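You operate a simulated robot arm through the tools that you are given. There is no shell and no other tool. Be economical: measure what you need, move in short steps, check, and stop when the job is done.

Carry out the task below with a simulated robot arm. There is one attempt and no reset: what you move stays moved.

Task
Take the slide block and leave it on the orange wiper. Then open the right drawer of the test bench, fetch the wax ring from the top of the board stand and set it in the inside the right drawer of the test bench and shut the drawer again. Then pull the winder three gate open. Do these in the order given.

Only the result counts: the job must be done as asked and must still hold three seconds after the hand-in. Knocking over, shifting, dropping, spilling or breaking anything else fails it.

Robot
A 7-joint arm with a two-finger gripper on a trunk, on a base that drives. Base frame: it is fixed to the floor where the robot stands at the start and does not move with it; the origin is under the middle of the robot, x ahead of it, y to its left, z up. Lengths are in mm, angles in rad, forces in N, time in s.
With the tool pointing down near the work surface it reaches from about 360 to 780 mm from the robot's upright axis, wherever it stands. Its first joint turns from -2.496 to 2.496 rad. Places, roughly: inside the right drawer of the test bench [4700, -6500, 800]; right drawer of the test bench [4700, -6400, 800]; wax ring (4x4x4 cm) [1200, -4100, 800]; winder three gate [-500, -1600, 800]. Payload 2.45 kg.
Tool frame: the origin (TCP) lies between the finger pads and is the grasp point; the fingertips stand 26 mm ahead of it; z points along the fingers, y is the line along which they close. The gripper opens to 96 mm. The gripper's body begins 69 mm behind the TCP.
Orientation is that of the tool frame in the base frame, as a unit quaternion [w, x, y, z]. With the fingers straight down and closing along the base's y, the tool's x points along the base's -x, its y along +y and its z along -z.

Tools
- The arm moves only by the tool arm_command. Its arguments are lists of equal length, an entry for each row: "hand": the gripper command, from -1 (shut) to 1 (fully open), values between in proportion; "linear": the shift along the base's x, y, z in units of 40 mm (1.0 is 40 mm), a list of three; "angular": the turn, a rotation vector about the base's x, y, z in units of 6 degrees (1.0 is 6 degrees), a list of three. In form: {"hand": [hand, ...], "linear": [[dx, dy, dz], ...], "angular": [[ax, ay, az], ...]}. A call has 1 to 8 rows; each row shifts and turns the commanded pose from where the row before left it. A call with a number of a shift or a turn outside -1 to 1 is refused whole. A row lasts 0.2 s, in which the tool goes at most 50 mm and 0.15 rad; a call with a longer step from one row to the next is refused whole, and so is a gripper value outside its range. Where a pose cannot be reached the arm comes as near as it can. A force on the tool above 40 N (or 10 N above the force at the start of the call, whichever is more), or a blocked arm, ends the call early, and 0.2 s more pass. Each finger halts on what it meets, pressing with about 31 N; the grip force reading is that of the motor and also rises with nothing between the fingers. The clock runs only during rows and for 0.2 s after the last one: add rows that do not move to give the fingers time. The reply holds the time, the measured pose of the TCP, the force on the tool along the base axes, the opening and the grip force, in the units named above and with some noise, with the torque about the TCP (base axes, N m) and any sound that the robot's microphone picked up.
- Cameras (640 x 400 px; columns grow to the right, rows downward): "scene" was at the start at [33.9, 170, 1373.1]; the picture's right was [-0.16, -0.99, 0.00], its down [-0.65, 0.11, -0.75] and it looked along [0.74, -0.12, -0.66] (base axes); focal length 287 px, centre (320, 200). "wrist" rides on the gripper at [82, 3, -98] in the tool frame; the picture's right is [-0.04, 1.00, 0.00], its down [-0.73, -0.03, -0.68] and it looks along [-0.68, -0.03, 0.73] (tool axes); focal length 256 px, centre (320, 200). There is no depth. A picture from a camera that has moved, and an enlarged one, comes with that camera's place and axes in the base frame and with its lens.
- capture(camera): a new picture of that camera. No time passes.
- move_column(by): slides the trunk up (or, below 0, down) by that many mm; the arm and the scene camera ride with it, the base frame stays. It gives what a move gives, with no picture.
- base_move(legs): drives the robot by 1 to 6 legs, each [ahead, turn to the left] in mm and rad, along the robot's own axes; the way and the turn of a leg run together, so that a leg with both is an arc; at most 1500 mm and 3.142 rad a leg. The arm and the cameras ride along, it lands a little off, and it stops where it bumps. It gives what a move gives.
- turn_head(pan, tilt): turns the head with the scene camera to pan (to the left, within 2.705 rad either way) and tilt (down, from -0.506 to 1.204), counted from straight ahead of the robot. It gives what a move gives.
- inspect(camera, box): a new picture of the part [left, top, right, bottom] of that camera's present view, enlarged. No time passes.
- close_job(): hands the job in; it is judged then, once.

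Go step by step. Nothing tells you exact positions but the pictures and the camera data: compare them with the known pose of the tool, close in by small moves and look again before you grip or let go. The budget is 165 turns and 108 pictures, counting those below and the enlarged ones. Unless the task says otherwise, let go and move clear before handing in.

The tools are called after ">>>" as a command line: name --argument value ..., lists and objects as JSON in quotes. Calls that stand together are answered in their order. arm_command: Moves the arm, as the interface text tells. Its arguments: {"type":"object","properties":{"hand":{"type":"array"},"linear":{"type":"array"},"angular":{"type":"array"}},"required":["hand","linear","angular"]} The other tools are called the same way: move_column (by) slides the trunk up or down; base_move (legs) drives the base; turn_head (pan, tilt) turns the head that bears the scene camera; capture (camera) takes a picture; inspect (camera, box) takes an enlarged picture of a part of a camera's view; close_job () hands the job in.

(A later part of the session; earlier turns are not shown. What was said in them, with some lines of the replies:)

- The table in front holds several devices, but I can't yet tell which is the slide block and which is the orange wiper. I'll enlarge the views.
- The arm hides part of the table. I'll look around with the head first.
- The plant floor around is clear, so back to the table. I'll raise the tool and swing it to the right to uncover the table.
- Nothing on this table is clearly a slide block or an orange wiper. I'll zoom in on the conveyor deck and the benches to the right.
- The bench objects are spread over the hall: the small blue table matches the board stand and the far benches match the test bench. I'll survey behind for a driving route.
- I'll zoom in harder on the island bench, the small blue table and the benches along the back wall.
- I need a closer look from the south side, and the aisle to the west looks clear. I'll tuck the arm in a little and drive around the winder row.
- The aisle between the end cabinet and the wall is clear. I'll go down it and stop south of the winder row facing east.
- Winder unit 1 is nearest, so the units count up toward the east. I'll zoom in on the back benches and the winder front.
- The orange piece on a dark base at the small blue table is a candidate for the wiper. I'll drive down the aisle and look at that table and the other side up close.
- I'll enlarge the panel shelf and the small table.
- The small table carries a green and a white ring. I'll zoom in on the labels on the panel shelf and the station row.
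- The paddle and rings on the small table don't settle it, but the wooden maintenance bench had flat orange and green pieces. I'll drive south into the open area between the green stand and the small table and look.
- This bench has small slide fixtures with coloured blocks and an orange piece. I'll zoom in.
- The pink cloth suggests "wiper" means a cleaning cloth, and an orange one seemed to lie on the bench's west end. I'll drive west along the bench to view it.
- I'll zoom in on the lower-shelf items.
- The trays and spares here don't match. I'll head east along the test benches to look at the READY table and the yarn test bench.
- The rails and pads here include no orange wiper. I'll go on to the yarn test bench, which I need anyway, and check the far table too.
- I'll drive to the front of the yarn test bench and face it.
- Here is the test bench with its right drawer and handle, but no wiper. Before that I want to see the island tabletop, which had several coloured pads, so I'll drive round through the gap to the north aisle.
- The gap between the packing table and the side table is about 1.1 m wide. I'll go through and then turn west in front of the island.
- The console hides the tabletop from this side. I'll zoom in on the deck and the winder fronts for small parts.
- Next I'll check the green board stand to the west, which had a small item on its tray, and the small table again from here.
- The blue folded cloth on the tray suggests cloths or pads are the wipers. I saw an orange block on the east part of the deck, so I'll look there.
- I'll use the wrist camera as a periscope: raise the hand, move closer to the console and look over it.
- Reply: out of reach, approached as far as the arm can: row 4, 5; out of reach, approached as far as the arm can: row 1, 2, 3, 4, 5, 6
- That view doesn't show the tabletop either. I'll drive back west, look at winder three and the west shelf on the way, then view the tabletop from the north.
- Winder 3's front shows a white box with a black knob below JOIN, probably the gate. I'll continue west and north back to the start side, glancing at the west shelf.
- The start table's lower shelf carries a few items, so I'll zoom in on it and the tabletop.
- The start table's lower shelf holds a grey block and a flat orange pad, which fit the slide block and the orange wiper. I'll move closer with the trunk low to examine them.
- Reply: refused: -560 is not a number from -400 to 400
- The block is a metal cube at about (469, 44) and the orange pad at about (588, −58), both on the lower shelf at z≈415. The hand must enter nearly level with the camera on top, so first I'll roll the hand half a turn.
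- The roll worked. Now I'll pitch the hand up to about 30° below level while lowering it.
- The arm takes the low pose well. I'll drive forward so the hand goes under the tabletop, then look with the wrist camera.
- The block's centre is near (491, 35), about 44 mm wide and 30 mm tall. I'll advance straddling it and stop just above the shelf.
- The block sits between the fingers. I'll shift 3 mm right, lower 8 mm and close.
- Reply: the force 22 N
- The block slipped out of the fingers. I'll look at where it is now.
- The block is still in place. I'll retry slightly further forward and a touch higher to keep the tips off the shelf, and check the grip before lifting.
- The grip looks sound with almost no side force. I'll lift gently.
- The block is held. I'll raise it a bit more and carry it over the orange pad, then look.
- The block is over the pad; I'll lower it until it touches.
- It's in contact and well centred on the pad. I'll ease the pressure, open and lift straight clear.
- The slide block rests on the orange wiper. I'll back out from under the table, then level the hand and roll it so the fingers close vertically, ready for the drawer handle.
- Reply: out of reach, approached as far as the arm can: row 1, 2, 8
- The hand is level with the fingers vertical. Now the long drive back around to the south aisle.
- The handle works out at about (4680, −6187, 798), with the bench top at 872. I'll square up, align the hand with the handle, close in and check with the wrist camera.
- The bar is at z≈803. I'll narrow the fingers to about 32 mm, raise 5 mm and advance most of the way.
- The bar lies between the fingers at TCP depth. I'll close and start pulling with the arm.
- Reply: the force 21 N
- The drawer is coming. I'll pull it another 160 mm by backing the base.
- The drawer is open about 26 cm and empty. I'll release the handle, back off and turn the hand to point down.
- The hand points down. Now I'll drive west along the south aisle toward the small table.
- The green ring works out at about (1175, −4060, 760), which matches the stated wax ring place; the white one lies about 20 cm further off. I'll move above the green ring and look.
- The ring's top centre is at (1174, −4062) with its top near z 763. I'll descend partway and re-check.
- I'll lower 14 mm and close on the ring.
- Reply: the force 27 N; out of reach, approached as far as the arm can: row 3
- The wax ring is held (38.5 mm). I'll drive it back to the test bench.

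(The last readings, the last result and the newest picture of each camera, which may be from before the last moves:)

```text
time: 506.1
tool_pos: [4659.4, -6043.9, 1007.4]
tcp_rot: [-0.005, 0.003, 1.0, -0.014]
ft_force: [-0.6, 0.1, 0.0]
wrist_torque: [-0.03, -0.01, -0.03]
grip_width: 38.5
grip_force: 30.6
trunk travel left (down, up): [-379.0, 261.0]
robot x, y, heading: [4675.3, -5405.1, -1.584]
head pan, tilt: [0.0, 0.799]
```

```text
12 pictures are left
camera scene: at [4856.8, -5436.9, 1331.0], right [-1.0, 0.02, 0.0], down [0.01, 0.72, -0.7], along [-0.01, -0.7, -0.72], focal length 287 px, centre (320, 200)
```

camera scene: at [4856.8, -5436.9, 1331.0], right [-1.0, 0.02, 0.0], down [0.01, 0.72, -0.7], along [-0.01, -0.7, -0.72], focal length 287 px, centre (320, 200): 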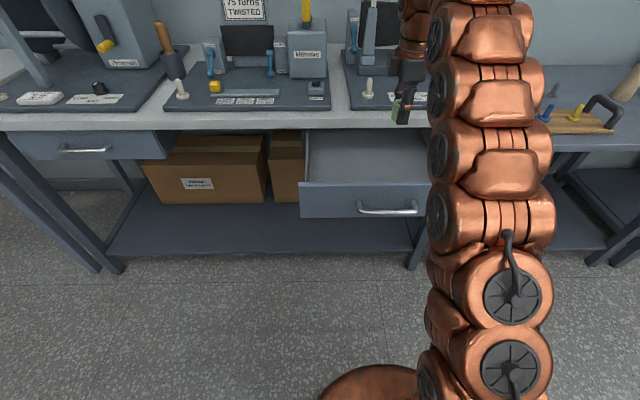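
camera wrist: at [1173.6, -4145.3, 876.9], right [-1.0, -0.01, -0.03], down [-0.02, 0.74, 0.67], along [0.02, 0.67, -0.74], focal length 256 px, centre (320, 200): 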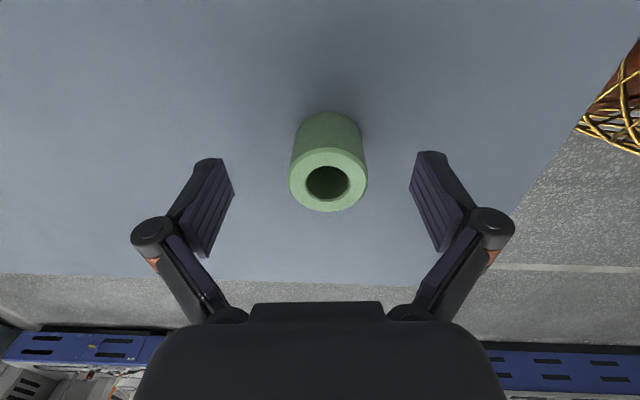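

The open drawer lies just below the hand. I'll shift 20 mm deeper and descend into it.

>>> arm_command --hand '[-1, -1, -1, -1, -1, -1]' --linear '[[0.1, -0.5, -0.5], [0, 0, -0.8], [0, 0, -0.8], [0, 0, -0.8], [0, 0, -0.8], [0, 0, -0.6]]' --angular '[[0, 0, 0], [0, 0, 0], [0, 0, 0], [0, 0, 0], [0, 0, 0], [0, 0, 0]]'

>>> capture --camera "wrist"

```text
time: 507.5
tool_pos: [4661.8, -6063.0, 834.4]
tcp_rot: [-0.005, 0.004, 1.0, -0.014]
ft_force: [-0.6, 0.9, -0.6]
wrist_torque: [-0.01, 0.0, 0.0]
grip_width: 38.3
grip_force: 31.0
trunk travel left (down, up): [-379.0, 261.0]
robot x, y, heading: [4671.5, -5407.0, -1.586]
head pan, tilt: [0.0, 0.799]
```

```text
11 pictures are left
camera wrist: at [4581.6, -6056.9, 932.5], right [0.05, 1.0, -0.03], down [0.74, -0.01, 0.67], along [0.67, -0.05, -0.74], focal length 256 px, centre (320, 200)
```

wrist: 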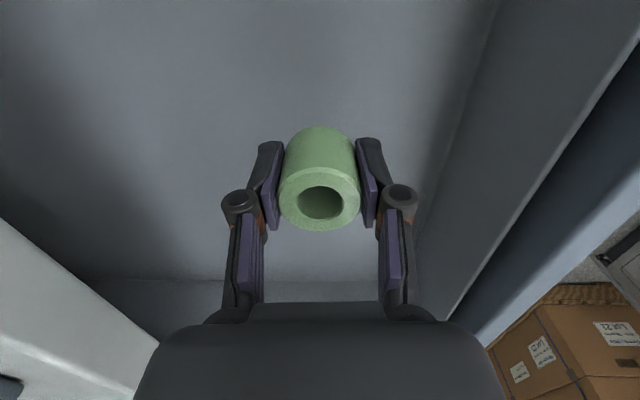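

It's inside the drawer, clear of the walls. I'll lower to contact.

>>> arm_command --hand '[-1, -1, -1, -1, -1]' --linear '[[0, 0, -0.2], [0, 0, -0.2], [0, 0, -0.15], [0, 0, -0.1], [0, 0, 0]]' --angular '[[0, 0, 0], [0, 0, 0], [0, 0, 0], [0, 0, 0], [0, 0, 0]]'

>>> arm_command --hand '[-1, -1, -1, -1, -1]' --linear '[[0, 0, -0.08], [0, 0, -0.08], [0, 0, -0.08], [0, 0, -0.08], [0, 0, 0]]' --angular '[[0, 0, 0], [0, 0, 0], [0, 0, 0], [0, 0, 0], [0, 0, 0]]'

```text
time: 508.7
tool_pos: [4661.2, -6063.0, 809.2]
tcp_rot: [-0.004, 0.003, 1.0, -0.015]
ft_force: [-0.1, 0.0, -0.3]
wrist_torque: [-0.01, 0.0, 0.0]
grip_width: 38.3
grip_force: 31.0
trunk travel left (down, up): [-379.0, 261.0]
robot x, y, heading: [4675.1, -5405.9, -1.591]
head pan, tilt: [0.0, 0.799]
```

```text
time: 509.9
tool_pos: [4660.9, -6063.1, 796.1]
tcp_rot: [-0.004, 0.003, 1.0, -0.015]
ft_force: [0.4, -0.6, -0.9]
wrist_torque: [-0.02, -0.02, 0.0]
grip_width: 38.6
grip_force: 30.7
trunk travel left (down, up): [-379.0, 261.0]
robot x, y, heading: [4676.0, -5403.7, -1.59]
head pan, tilt: [0.0, 0.799]
```

>>> arm_command --hand '[-1, -1, -1, -1]' --linear '[[0, 0, -0.08], [0, 0, -0.08], [0, 0, -0.08], [0, 0, 0]]' --angular '[[0, 0, 0], [0, 0, 0], [0, 0, 0], [0, 0, 0]]'

>>> arm_command --hand '[-1, -1, -1, -1]' --linear '[[0, 0, -0.05], [0, 0, -0.05], [0, 0, 0], [0, 0, 0]]' --angular '[[0, 0, 0], [0, 0, 0], [0, 0, 0], [0, 0, 0]]'

```text
time: 510.9
tool_pos: [4662.9, -6064.5, 786.8]
tcp_rot: [-0.005, 0.004, 1.0, -0.014]
ft_force: [-1.2, -0.5, -1.2]
wrist_torque: [0.02, -0.02, 0.03]
grip_width: 38.3
grip_force: 31.0
trunk travel left (down, up): [-379.0, 261.0]
robot x, y, heading: [4670.8, -5403.8, -1.584]
head pan, tilt: [0.0, 0.799]
```

```text
time: 511.9
tool_pos: [4662.3, -6062.7, 784.5]
tcp_rot: [-0.005, 0.004, 1.0, -0.016]
ft_force: [2.9, -0.7, 20.2]
wrist_torque: [0.41, -0.13, -0.03]
grip_width: 38.1
grip_force: 31.5
trunk travel left (down, up): [-379.0, 261.0]
robot x, y, heading: [4679.8, -5405.3, -1.584]
head pan, tilt: [0.0, 0.799]
```

Contact. I'll ease off, open and rise out.

>>> arm_command --hand '[-1, -0.1, 0.3, 0.6, 0.6, 0.6, 0.6, 0.6]' --linear '[[0, 0, 0.06], [0, 0, 0], [0, 0, 0], [0, 0, 0], [0, 0, 0.3], [0, 0, 0.6], [0, 0, 0.8], [0, 0, 0.8]]' --angular '[[0, 0, 0], [0, 0, 0], [0, 0, 0], [0, 0, 0], [0, 0, 0], [0, 0, 0], [0, 0, 0], [0, 0, 0]]'

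>>> arm_command --hand '[0.6, 0.6]' --linear '[[0, 0, 0.8], [0, 0, 0.8]]' --angular '[[0, 0, 0], [0, 0, 0]]'

>>> capture --camera "wrist"

```text
time: 513.7
tool_pos: [4660.8, -6065.5, 885.2]
tcp_rot: [-0.004, 0.004, 1.0, -0.015]
ft_force: [-0.8, 0.4, 0.4]
wrist_torque: [-0.03, 0.0, 0.0]
grip_width: 76.9
grip_force: 0.0
trunk travel left (down, up): [-379.0, 261.0]
robot x, y, heading: [4676.3, -5405.3, -1.587]
head pan, tilt: [0.0, 0.799]
```

```text
time: 514.3
tool_pos: [4663.3, -6063.5, 948.0]
tcp_rot: [-0.004, 0.003, 1.0, -0.015]
ft_force: [0.2, 0.9, -0.3]
wrist_torque: [-0.03, 0.02, -0.04]
grip_width: 76.9
grip_force: 0.0
trunk travel left (down, up): [-379.0, 261.0]
robot x, y, heading: [4674.7, -5403.9, -1.589]
head pan, tilt: [0.0, 0.799]
```

```text
10 pictures are left
camera wrist: at [4582.8, -6058.1, 1047.6], right [0.05, 1.0, -0.03], down [0.74, -0.01, 0.67], along [0.67, -0.05, -0.74], focal length 256 px, centre (320, 200)
```

wrist: 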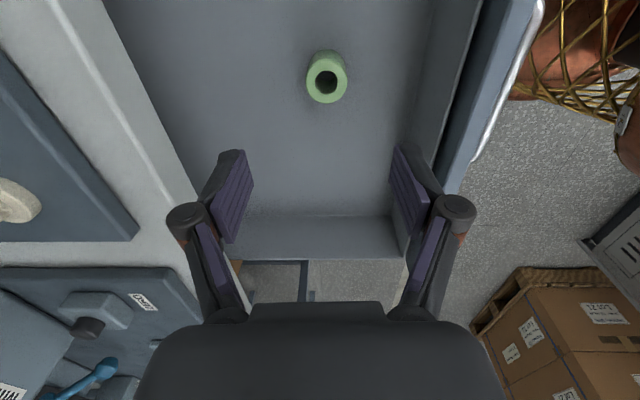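

The wax ring stands in the drawer. I'll back off, close the fingers, tilt the hand and use the fingertips on the handle bar to push the drawer shut.

>>> base_move --legs '[[-330, 0]]'

>>> arm_command --hand '[-1, -1, -1, -1, -1, -1, -1]' --linear '[[0.2, 0, -0.5], [0, 0, -0.5], [0, 0, -0.5], [0, 0, -0.5], [0, 0, -0.5], [0, 0, -0.5], [0, 0, -0.4]]' --angular '[[-1, 0, 0], [-1, 0, 0], [-1, 0, 0], [-1, 0, 0], [-1, 0, 0], [0, 0, 0], [0, 0, 0]]'

>>> base_move --legs '[[135, 0]]'

>>> capture --camera "wrist"

```text
time: 516.5
tool_pos: [4669.7, -5734.0, 949.7]
tcp_rot: [-0.004, 0.002, 1.0, -0.015]
ft_force: [0.9, -0.9, 0.2]
wrist_torque: [0.01, -0.01, -0.02]
grip_width: 76.9
grip_force: 0.0
trunk travel left (down, up): [-379.0, 261.0]
robot x, y, heading: [4678.2, -5074.9, -1.583]
head pan, tilt: [0.0, 0.799]
```

```text
time: 518.1
tool_pos: [4679.0, -5734.4, 813.6]
tcp_rot: [-0.003, 0.002, 0.962, -0.274]
ft_force: [0.0, -0.5, -0.1]
wrist_torque: [0.01, -0.03, 0.0]
grip_width: 0.1
grip_force: 28.7
trunk travel left (down, up): [-379.0, 261.0]
robot x, y, heading: [4679.3, -5076.7, -1.58]
head pan, tilt: [0.0, 0.799]
```

```text
time: 519.4
tool_pos: [4679.0, -5871.7, 813.7]
tcp_rot: [-0.004, 0.001, 0.962, -0.273]
ft_force: [-0.3, -0.4, -0.4]
wrist_torque: [-0.05, 0.01, 0.0]
grip_width: 0.0
grip_force: 28.3
trunk travel left (down, up): [-379.0, 261.0]
robot x, y, heading: [4676.1, -5212.1, -1.581]
head pan, tilt: [0.0, 0.799]
```

```text
9 pictures are left
camera wrist: at [4598.6, -5818.8, 895.4], right [0.04, 0.85, -0.53], down [0.74, 0.33, 0.59], along [0.67, -0.41, -0.61], focal length 256 px, centre (320, 200)
```

wrist: 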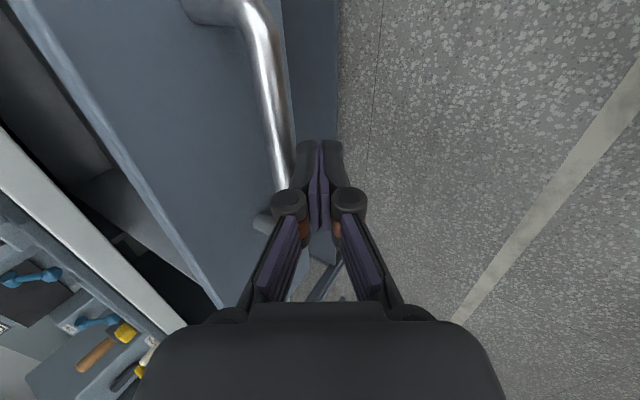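

The finger is right against the bar. I'll push in with the base, then finish with the arm.

>>> base_move --legs '[[255, 0]]'

>>> arm_command --hand '[-1, -1, -1, -1, -1, -1]' --linear '[[0, -0.2, 0], [0, -0.2, 0], [0, -0.2, 0], [0, -0.2, 0], [0, -0.2, 0], [0, -0.2, 0]]' --angular '[[0, 0, 0], [0, 0, 0], [0, 0, 0], [0, 0, 0], [0, 0, 0], [0, 0, 0]]'

```text
time: 521.3
tool_pos: [4676.1, -6134.6, 813.2]
tcp_rot: [-0.003, 0.001, 0.962, -0.273]
ft_force: [0.0, -0.2, 0.6]
wrist_torque: [0.0, -0.01, 0.01]
grip_width: 0.0
grip_force: 28.8
trunk travel left (down, up): [-379.0, 261.0]
robot x, y, heading: [4677.0, -5473.7, -1.59]
head pan, tilt: [0.0, 0.799]
```

```text
time: 521.9
tool_pos: [4675.2, -6146.0, 808.2]
tcp_rot: [-0.003, 0.003, 0.964, -0.265]
ft_force: [0.0, 1.4, -2.3]
wrist_torque: [0.06, -0.02, -0.03]
grip_width: 0.1
grip_force: 28.3
trunk travel left (down, up): [-379.0, 261.0]
robot x, y, heading: [4673.3, -5475.2, -1.581]
head pan, tilt: [0.0, 0.799]
stopped in row 3: the force on the tool passed its limit at 46 N (the readings are from after the stop); the commanded pose is now the measured one
```

Resistance rose near the closed position. I'll back off slightly and look.

>>> base_move --legs '[[-250, 0]]'

>>> inspect --camera "scene" --box '[200, 60, 440, 210]'

```text
time: 523.7
tool_pos: [4677.8, -5896.8, 808.9]
tcp_rot: [-0.004, 0.003, 0.964, -0.265]
ft_force: [-0.2, 0.3, 0.8]
wrist_torque: [0.01, -0.02, 0.01]
grip_width: 0.2
grip_force: 28.5
trunk travel left (down, up): [-379.0, 261.0]
robot x, y, heading: [4676.0, -5228.3, -1.581]
head pan, tilt: [0.0, 0.799]
```

```text
2.67 times, centred on (320, 135) of scene
camera zoom: at [4860.5, -5257.7, 1331.0], right [-1.0, 0.01, 0.0], down [0.01, 0.72, -0.7], along [-0.01, -0.7, -0.72], focal length 764 px, centre (320, 373)
```

zoom: 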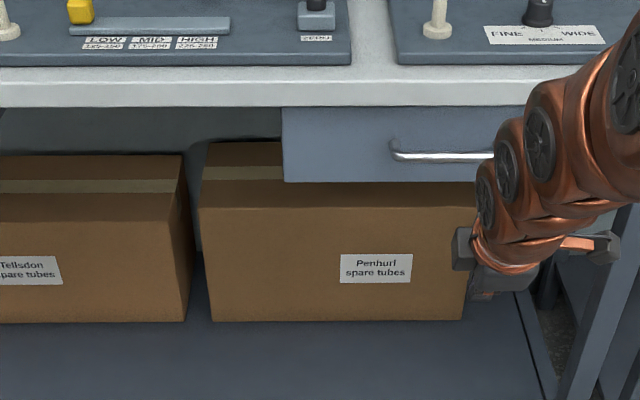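

The drawer looks flush. I'll press once more to confirm it stops at the same place.

>>> base_move --legs '[[235, 0]]'

>>> arm_command --hand '[-1, -1, -1, -1, -1, -1, -1, -1]' --linear '[[0, -0.12, 0], [0, -0.12, 0], [0, -0.12, 0], [0, -0.12, 0], [0, -0.12, 0], [0, -0.12, 0], [0, -0.12, 0], [0, -0.12, 0]]' --angular '[[0, 0, 0], [0, 0, 0], [0, 0, 0], [0, 0, 0], [0, 0, 0], [0, 0, 0], [0, 0, 0], [0, 0, 0]]'

```text
time: 525.5
tool_pos: [4680.5, -6131.5, 809.1]
tcp_rot: [-0.003, 0.0, 0.964, -0.266]
ft_force: [0.4, 0.1, -0.4]
wrist_torque: [0.0, -0.01, -0.01]
grip_width: 0.0
grip_force: 28.7
trunk travel left (down, up): [-379.0, 261.0]
robot x, y, heading: [4673.7, -5458.9, -1.575]
head pan, tilt: [0.0, 0.799]
```

```text
time: 526.5
tool_pos: [4680.3, -6146.2, 806.2]
tcp_rot: [-0.003, 0.001, 0.966, -0.26]
ft_force: [0.5, 9.3, -3.3]
wrist_torque: [0.1, -0.04, -0.08]
grip_width: 0.1
grip_force: 28.7
trunk travel left (down, up): [-379.0, 261.0]
robot x, y, heading: [4674.6, -5458.9, -1.578]
head pan, tilt: [0.0, 0.799]
stopped in row 5: the force on the tool passed its limit at 47 N (the readings are from after the stop); the commanded pose is now the measured one
```

It stops at the same place, so the drawer is shut. I'll back away, level the hand and drive to winder three.

>>> base_move --legs '[[-400, 0]]'

>>> arm_command --hand '[1, 1, 1, 1, 1, 1, 1, 1]' --linear '[[0, -0.2, 0], [0, -0.2, 0], [0, -0.2, 0], [0, 0, 0], [0, 0, 0], [0, 0, 0], [0, 0, 0], [0, 0, 0]]' --angular '[[-1, 0, 0], [-1, 0, 0], [-1, 0, 0], [-1, 0, 0], [-1, 0, 0], [-1, 0, 0], [-1, 0, 0], [-1, 0, 0]]'

>>> arm_command --hand '[1, 1]' --linear '[[0, 0, 0], [0, 0, 0]]' --angular '[[-1, 0, 0], [-1, 0, 0]]'

>>> base_move --legs '[[0, -1.57], [0, -1.5]]'

```text
time: 529.0
tool_pos: [4681.7, -5744.1, 807.0]
tcp_rot: [-0.003, 0.0, 0.965, -0.261]
ft_force: [0.6, -0.3, 0.0]
wrist_torque: [0.01, 0.02, 0.04]
grip_width: 0.0
grip_force: 28.5
trunk travel left (down, up): [-379.0, 261.0]
robot x, y, heading: [4677.1, -5055.8, -1.572]
head pan, tilt: [0.0, 0.799]
```

```text
time: 530.8
tool_pos: [4679.7, -5768.9, 806.8]
tcp_rot: [-0.003, 0.001, 0.775, -0.632]
ft_force: [-0.7, -0.3, 0.7]
wrist_torque: [0.02, 0.0, 0.0]
grip_width: 96.0
grip_force: 0.0
trunk travel left (down, up): [-379.0, 261.0]
robot x, y, heading: [4677.6, -5060.5, -1.577]
head pan, tilt: [0.0, 0.799]
```

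```text
time: 531.4
tool_pos: [4681.8, -5767.4, 806.6]
tcp_rot: [0.002, -0.002, -0.706, 0.709]
ft_force: [0.1, -0.1, -0.2]
wrist_torque: [-0.01, -0.04, 0.0]
grip_width: 95.9
grip_force: 0.1
trunk travel left (down, up): [-379.0, 261.0]
robot x, y, heading: [4675.4, -5056.9, -1.577]
head pan, tilt: [0.0, 0.799]
```

```text
time: 539.3
tool_pos: [4606.9, -4350.4, 807.4]
tcp_rot: [0.708, -0.705, -0.032, 0.031]
ft_force: [-0.4, -0.3, 0.3]
wrist_torque: [0.01, -0.03, -0.02]
grip_width: 95.9
grip_force: 0.0
trunk travel left (down, up): [-379.0, 261.0]
robot x, y, heading: [4680.8, -5053.7, 1.663]
head pan, tilt: [0.0, 0.799]
```

>>> base_move --legs '[[1250, 0], [1200, 0], [0, 1.435], [1500, 0], [1500, 0], [1400, 0]]'

```text
time: 575.4
tool_pos: [-615.9, -2576.3, 807.0]
tcp_rot: [0.496, -0.492, -0.505, 0.507]
ft_force: [0.2, -0.2, 0.1]
wrist_torque: [0.01, 0.0, 0.0]
grip_width: 96.1
grip_force: 0.1
trunk travel left (down, up): [-379.0, 261.0]
robot x, y, heading: [95.6, -2549.0, -3.112]
head pan, tilt: [0.0, 0.799]
```

I'll raise the trunk for clearance over the bobbins, pull level with winder three and face it.

>>> move_column --by 120

>>> base_move --legs '[[500, 0], [0, -1.6], [-60, 0]]'

>>> turn_head --pan 0.25 --tilt 0.7

>>> capture --camera "scene"

```text
time: 576.9
tool_pos: [-616.6, -2576.0, 925.6]
tcp_rot: [0.496, -0.492, -0.505, 0.507]
ft_force: [-0.1, -0.3, 0.4]
wrist_torque: [0.03, 0.0, 0.02]
grip_width: 95.9
grip_force: 0.0
trunk travel left (down, up): [-499.0, 141.0]
robot x, y, heading: [93.9, -2550.6, -3.118]
head pan, tilt: [0.0, 0.799]
```

```text
time: 584.3
tool_pos: [-409.9, -1913.4, 927.1]
tcp_rot: [0.709, -0.705, 0.003, -0.003]
ft_force: [0.9, -0.4, -0.1]
wrist_torque: [-0.01, -0.01, 0.01]
grip_width: 96.1
grip_force: 0.0
trunk travel left (down, up): [-499.0, 141.0]
robot x, y, heading: [-410.4, -2625.9, 1.565]
head pan, tilt: [0.0, 0.799]
```

```text
time: 585.1
tool_pos: [-410.2, -1912.4, 925.5]
tcp_rot: [0.709, -0.706, 0.002, -0.003]
ft_force: [0.0, -0.7, 0.2]
wrist_torque: [-0.01, 0.0, 0.03]
grip_width: 96.1
grip_force: 0.0
trunk travel left (down, up): [-499.0, 141.0]
robot x, y, heading: [-407.3, -2623.3, 1.563]
head pan, tilt: [0.25, 0.7]
```

```text
7 pictures are left
camera scene: at [-610.2, -2589.6, 1459.2], right [0.97, 0.24, 0.0], down [0.15, -0.63, -0.76], along [-0.18, 0.74, -0.64], focal length 287 px, centre (320, 200)
```

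scene: 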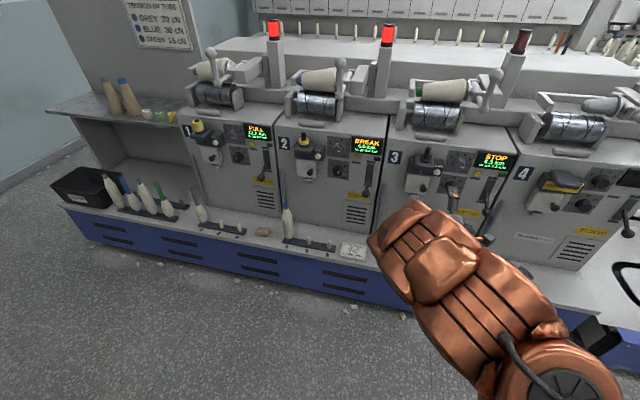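

Seven pictures remain. I'll zoom in on units 2 and 3 to compare the gates.

>>> inspect --camera "scene" --box '[280, 125, 450, 225]'

```text
3.76 times, centred on (365, 175) of scene
camera zoom: at [-610.2, -2589.6, 1459.2], right [0.97, 0.24, 0.0], down [0.15, -0.63, -0.76], along [-0.18, 0.74, -0.64], focal length 1079 px, centre (151, 294)
```

zoom: 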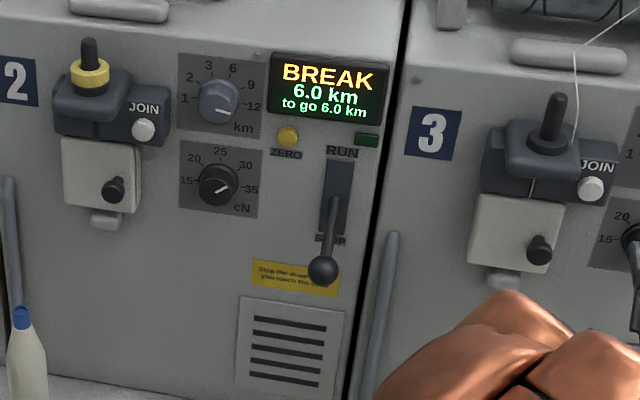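

The gate is a small white door with its knob on the right, so the hinge is likely on the left. The knob is near (−430, −1650, 790). I'll lower the hand, move closer and look through the wrist camera.

>>> arm_command --hand '[0, 0, 0, 0]' --linear '[[-0.25, 0, -0.9], [-0.25, 0, -0.9], [0, 0, -0.9], [0, 0, -0.7]]' --angular '[[0, 0, 0], [0, 0, 0], [0, 0, 0], [0, 0, 0]]'

>>> base_move --legs '[[140, 0]]'

>>> capture --camera "wrist"

```text
time: 586.1
tool_pos: [-429.3, -1913.1, 790.3]
tcp_rot: [0.709, -0.705, 0.001, -0.003]
ft_force: [0.5, 0.8, 1.4]
wrist_torque: [-0.01, -0.01, 0.0]
grip_width: 48.4
grip_force: 0.1
trunk travel left (down, up): [-499.0, 141.0]
robot x, y, heading: [-407.7, -2623.6, 1.563]
head pan, tilt: [0.25, 0.7]
```

```text
time: 587.4
tool_pos: [-429.1, -1773.7, 790.0]
tcp_rot: [0.709, -0.706, 0.002, -0.003]
ft_force: [-0.9, 0.5, -0.5]
wrist_torque: [0.03, 0.02, 0.0]
grip_width: 48.1
grip_force: 0.1
trunk travel left (down, up): [-499.0, 141.0]
robot x, y, heading: [-404.6, -2486.0, 1.562]
head pan, tilt: [0.25, 0.7]
```

```text
5 pictures are left
camera wrist: at [-347.9, -1872.6, 786.2], right [-0.04, 0.0, -1.0], down [-0.74, -0.67, 0.03], along [-0.67, 0.74, 0.03], focal length 256 px, centre (320, 200)
```

wrist: 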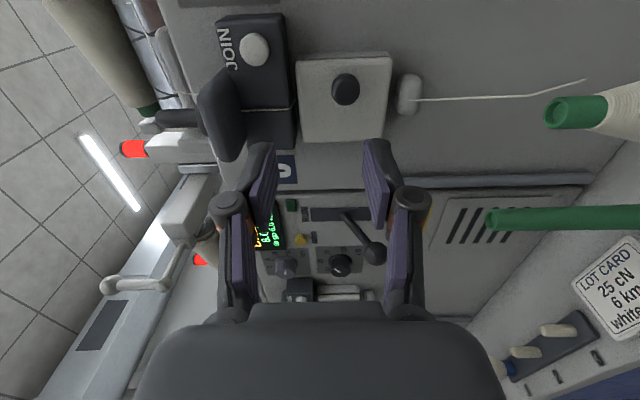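

The knob is near (−427, −1622, 767), with the hinge edge to the left at x≈−484. I'll line up on it and advance, then check.

>>> arm_command --hand '[0, 0, 0, 0, 0]' --linear '[[0.05, 0, -0.55], [0, 0.9, 0], [0, 0.9, 0], [0, 0.8, 0], [0, 0, 0]]' --angular '[[0, 0, 0], [0, 0, 0], [0, 0, 0], [0, 0, 0], [0, 0, 0]]'

>>> capture --camera "wrist"

```text
time: 588.6
tool_pos: [-425.5, -1669.0, 768.7]
tcp_rot: [0.709, -0.705, 0.002, -0.004]
ft_force: [0.5, 0.6, -0.2]
wrist_torque: [0.02, -0.02, 0.0]
grip_width: 48.1
grip_force: 0.1
trunk travel left (down, up): [-499.0, 141.0]
robot x, y, heading: [-406.1, -2480.7, 1.565]
head pan, tilt: [0.25, 0.7]
```

```text
4 pictures are left
camera wrist: at [-345.0, -1769.0, 764.7], right [-0.04, 0.01, -1.0], down [-0.74, -0.67, 0.02], along [-0.67, 0.74, 0.03], focal length 256 px, centre (320, 200)
```

wrist: 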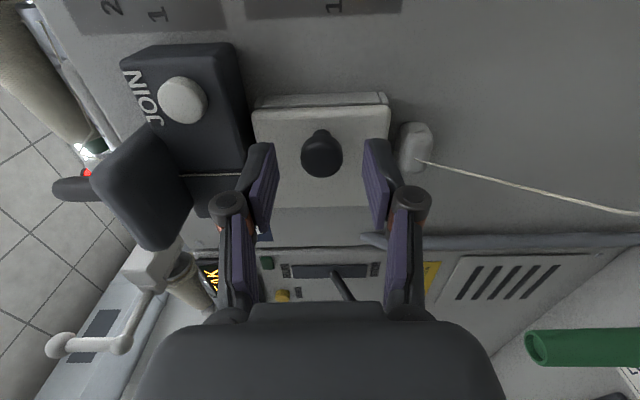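

The knob is centred between the fingers, tip at y≈−1633. I'll advance 30 mm more and close on it.

>>> arm_command --hand '[0, 0, 0, -1, -1, -1, -1]' --linear '[[-0.07, 0.4, 0], [0, 0.35, 0], [0, 0, 0], [0, 0, 0], [0, 0, 0], [0, 0, 0], [0, 0, 0]]' --angular '[[0, 0, 0], [0, 0, 0], [0, 0, 0], [0, 0, 0], [0, 0, 0], [0, 0, 0], [0, 0, 0]]'

```text
time: 590.2
tool_pos: [-430.6, -1639.6, 767.3]
tcp_rot: [0.708, -0.706, 0.002, -0.003]
ft_force: [0.5, 1.0, -1.6]
wrist_torque: [-0.08, 0.03, -0.03]
grip_width: 24.1
grip_force: 44.8
trunk travel left (down, up): [-499.0, 141.0]
robot x, y, heading: [-410.4, -2485.6, 1.566]
head pan, tilt: [0.25, 0.7]
```

The knob is gripped (24 mm). I'll test with a small straight pull and read the side force.

>>> arm_command --hand '[-1, -1, -1]' --linear '[[0, -0.15, 0], [0, -0.15, 0], [0, 0, 0]]' --angular '[[0, 0, 0], [0, 0, 0], [0, 0, 0]]'

```text
time: 591.0
tool_pos: [-432.4, -1650.8, 768.1]
tcp_rot: [0.709, -0.705, 0.0, -0.002]
ft_force: [-13.4, 25.1, -3.3]
wrist_torque: [-0.06, 0.0, -0.94]
grip_width: 24.6
grip_force: 44.5
trunk travel left (down, up): [-499.0, 141.0]
robot x, y, heading: [-407.6, -2484.8, 1.567]
head pan, tilt: [0.25, 0.7]
```

The side force confirms a hinge on the left. I'll follow the arc in small steps, turning the hand with it.

>>> arm_command --hand '[-1, -1, -1]' --linear '[[-0.2, -0.06, 0], [-0.18, -0.06, 0], [-0.245, -0.145, 0]]' --angular '[[0, 0, -1], [0, 0, -1], [0, 0, -1]]'

```text
time: 591.8
tool_pos: [-447.4, -1663.3, 768.3]
tcp_rot: [0.698, -0.697, 0.118, -0.117]
ft_force: [30.6, -20.5, -2.5]
wrist_torque: [-0.02, 0.02, -0.66]
grip_width: 24.9
grip_force: 45.2
trunk travel left (down, up): [-499.0, 141.0]
robot x, y, heading: [-409.2, -2483.4, 1.559]
head pan, tilt: [0.25, 0.7]
```

I was cutting the arc a bit short; the refit puts the hinge near (−487, −1618) with a 60 mm radius. I'll correct and continue.

>>> arm_command --hand '[-1, -1, -1]' --linear '[[-0.03, -0.2, 0], [-0.14, -0.08, 0], [-0.15, -0.06, 0]]' --angular '[[0, 0, -1], [0, 0, -1], [0, 0, -1]]'

```text
time: 592.6
tool_pos: [-470.6, -1675.8, 767.2]
tcp_rot: [0.674, -0.671, 0.218, -0.22]
ft_force: [2.4, -20.7, -6.9]
wrist_torque: [0.07, 0.1, 0.5]
grip_width: 24.5
grip_force: 45.4
trunk travel left (down, up): [-499.0, 141.0]
robot x, y, heading: [-407.4, -2483.8, 1.569]
head pan, tilt: [0.25, 0.7]
```

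>>> arm_command --hand '[-1, -1, -1]' --linear '[[-0.31, -0.14, 0], [-0.315, 0, 0], [-0.2, 0.03, 0]]' --angular '[[0, 0, -1], [0, 0, -1], [0, 0, -1]]'

```text
time: 593.4
tool_pos: [-500.4, -1682.1, 767.4]
tcp_rot: [0.63, -0.627, 0.323, -0.326]
ft_force: [14.2, -18.7, 3.0]
wrist_torque: [0.17, -0.08, -1.04]
grip_width: 24.2
grip_force: 45.1
trunk travel left (down, up): [-499.0, 141.0]
robot x, y, heading: [-407.2, -2489.1, 1.568]
head pan, tilt: [0.25, 0.7]
```

The gate is about 80° open. One more small step, then I'll release and look.

>>> arm_command --hand '[-1, -1, -1]' --linear '[[-0.25, 0.04, 0], [-0.25, 0.08, 0], [0, 0, 0]]' --angular '[[0, 0, -1], [0, 0, -1], [0, 0, 0]]'

>>> capture --camera "wrist"

```text
time: 593.8
tool_pos: [-506.9, -1679.9, 767.8]
tcp_rot: [0.617, -0.614, 0.333, -0.361]
ft_force: [0.2, -16.5, 9.6]
wrist_torque: [-0.08, 0.18, -0.19]
grip_width: 24.5
grip_force: 44.9
out of reach, approached as far as the arm can: row 2
trunk travel left (down, up): [-499.0, 141.0]
robot x, y, heading: [-406.0, -2486.5, 1.564]
head pan, tilt: [0.25, 0.7]
stopped in row 2: the force on the tool passed its limit at 55 N (the readings are from after the stop); the commanded pose is now the measured one
```

```text
3 pictures are left
camera wrist: at [-549.0, -1801.8, 764.3], right [0.02, 0.02, -1.0], down [-0.96, 0.28, -0.01], along [0.28, 0.96, 0.02], focal length 256 px, centre (320, 200)
```

wrist: 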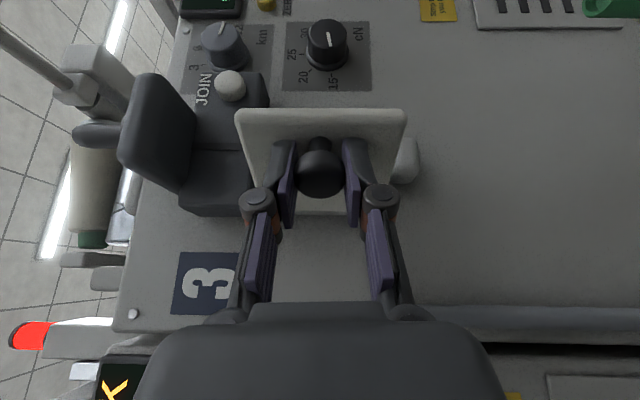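

The gate is open roughly 65–70°. I'll continue the swing without turning the hand any further.

>>> arm_command --hand '[-1, -1, -1]' --linear '[[-0.2, 0.02, 0], [-0.2, 0.05, 0], [0, 0, 0]]' --angular '[[0, 0, 0], [0, 0, 0], [0, 0, 0]]'

```text
time: 594.6
tool_pos: [-520.9, -1675.8, 767.0]
tcp_rot: [0.617, -0.615, 0.333, -0.361]
ft_force: [17.5, -0.2, 10.6]
wrist_torque: [-0.13, 0.17, -1.26]
grip_width: 24.4
grip_force: 45.3
trunk travel left (down, up): [-499.0, 141.0]
robot x, y, heading: [-408.6, -2483.6, 1.562]
head pan, tilt: [0.25, 0.7]
```

>>> arm_command --hand '[-1, -1, -1]' --linear '[[-0.2, 0.08, 0], [-0.2, 0.11, 0], [0, 0, 0]]' --angular '[[0, 0, 0], [0, 0, 0], [0, 0, 0]]'

>>> capture --camera "wrist"

```text
time: 595.4
tool_pos: [-523.2, -1676.4, 767.1]
tcp_rot: [0.618, -0.614, 0.332, -0.362]
ft_force: [15.2, 7.2, 16.0]
wrist_torque: [-0.09, 0.17, -0.94]
grip_width: 24.4
grip_force: 45.0
out of reach, approached as far as the arm can: row 1, 2
trunk travel left (down, up): [-499.0, 141.0]
robot x, y, heading: [-408.2, -2484.4, 1.561]
head pan, tilt: [0.25, 0.7]
```

```text
2 pictures are left
camera wrist: at [-564.0, -1798.1, 764.4], right [0.02, 0.02, -1.0], down [-0.96, 0.28, -0.01], along [0.28, 0.96, 0.02], focal length 256 px, centre (320, 200)
```

wrist: 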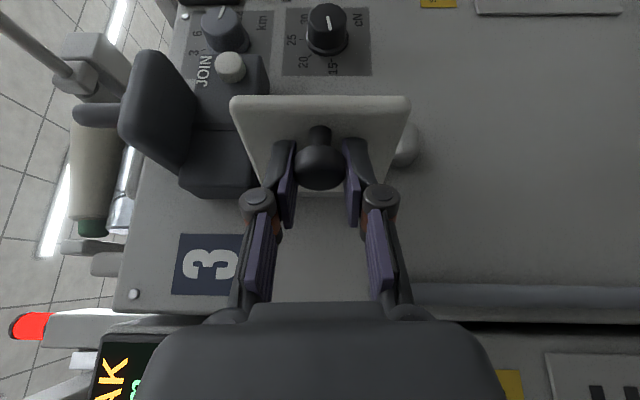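

The gate is about 80° open and the arm is at its sideways limit. A tiny base turn to the left will carry the knob a little further along.

>>> base_move --legs '[[8, 0.02]]'

```text
time: 596.2
tool_pos: [-539.5, -1670.7, 766.9]
tcp_rot: [0.621, -0.618, 0.326, -0.355]
ft_force: [11.3, 2.9, 17.9]
wrist_torque: [-0.08, 0.15, -0.67]
grip_width: 24.5
grip_force: 44.4
trunk travel left (down, up): [-499.0, 141.0]
robot x, y, heading: [-405.8, -2474.0, 1.584]
head pan, tilt: [0.25, 0.7]
```

>>> base_move --legs '[[8, 0.014]]'

```text
time: 596.9
tool_pos: [-548.8, -1664.2, 768.1]
tcp_rot: [0.623, -0.619, 0.322, -0.353]
ft_force: [14.9, -5.0, 4.6]
wrist_torque: [0.07, 0.23, -1.09]
grip_width: 24.7
grip_force: 45.0
trunk travel left (down, up): [-499.0, 141.0]
robot x, y, heading: [-409.8, -2468.0, 1.6]
head pan, tilt: [0.25, 0.7]
```

The gate is past 90° now. I'll open the fingers, swing the hand clear to the left with a small base turn and back away.

>>> arm_command --hand '[0, 0, 0, 0]' --linear '[[0, 0, 0], [0, 0, 0], [0, 0, 0], [0, 0, 0]]' --angular '[[0, 0, 0], [0, 0, 0], [0, 0, 0], [0, 0, 0]]'

>>> base_move --legs '[[0, 0.04], [-300, 0]]'

>>> turn_head --pan 0.0 --tilt 0.6

>>> inspect --camera "scene" --box '[240, 100, 480, 250]'

```text
time: 597.9
tool_pos: [-549.3, -1663.3, 767.2]
tcp_rot: [0.623, -0.62, 0.322, -0.352]
ft_force: [0.6, 0.8, -0.4]
wrist_torque: [0.01, -0.02, -0.02]
grip_width: 48.0
grip_force: 0.0
trunk travel left (down, up): [-499.0, 141.0]
robot x, y, heading: [-409.7, -2471.0, 1.597]
head pan, tilt: [0.25, 0.7]
```

```text
time: 600.4
tool_pos: [-567.3, -1971.1, 767.2]
tcp_rot: [0.631, -0.628, 0.307, -0.337]
ft_force: [0.1, 0.0, 0.2]
wrist_torque: [-0.02, 0.02, 0.0]
grip_width: 47.8
grip_force: 0.1
trunk travel left (down, up): [-499.0, 141.0]
robot x, y, heading: [-387.2, -2772.2, 1.647]
head pan, tilt: [0.25, 0.7]
```

```text
time: 601.1
tool_pos: [-566.9, -1971.1, 767.2]
tcp_rot: [0.632, -0.627, 0.307, -0.337]
ft_force: [-0.6, 0.0, -0.4]
wrist_torque: [0.01, 0.01, 0.02]
grip_width: 48.0
grip_force: 0.1
trunk travel left (down, up): [-499.0, 141.0]
robot x, y, heading: [-384.6, -2771.3, 1.648]
head pan, tilt: [0.0, 0.6]
```

```text
2.67 times, centred on (360, 175) of scene
camera zoom: at [-569.6, -2741.8, 1467.8], right [1.0, 0.08, 0.0], down [0.04, -0.56, -0.82], along [-0.06, 0.82, -0.57], focal length 764 px, centre (213, 267)
```

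zoom: 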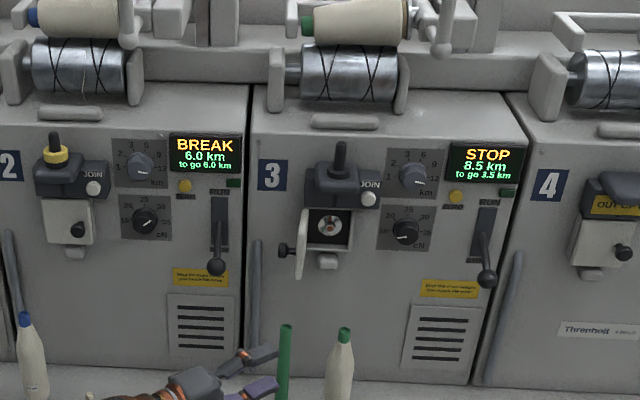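

The gate on winder three stands wide open with its inside showing, the hand is clear, and the earlier steps are finished. I'm handing in.

>>> close_job

```text
The job is handed in.
```

I did all three parts in order and handed the job in; no verdict has come back.

- **Slide block:** I set it on the orange wiper. Neither was labelled, so I took the metal cube and the flat orange pad on the lower shelf of the first table to be the two items. The first grip slipped, but the block did not move from its spot, and the second held.
- **Wax ring:** I placed the green ring upright in the right drawer of the test bench. A white ring stood about 20 cm away; I chose the green one because it matched the position given for the wax ring.
- **Drawer:** I pushed it shut. It stopped at the same point on a second push.
- **Winder three gate:** I swung it open past 90°, and the last picture shows it standing open with the hand clear.
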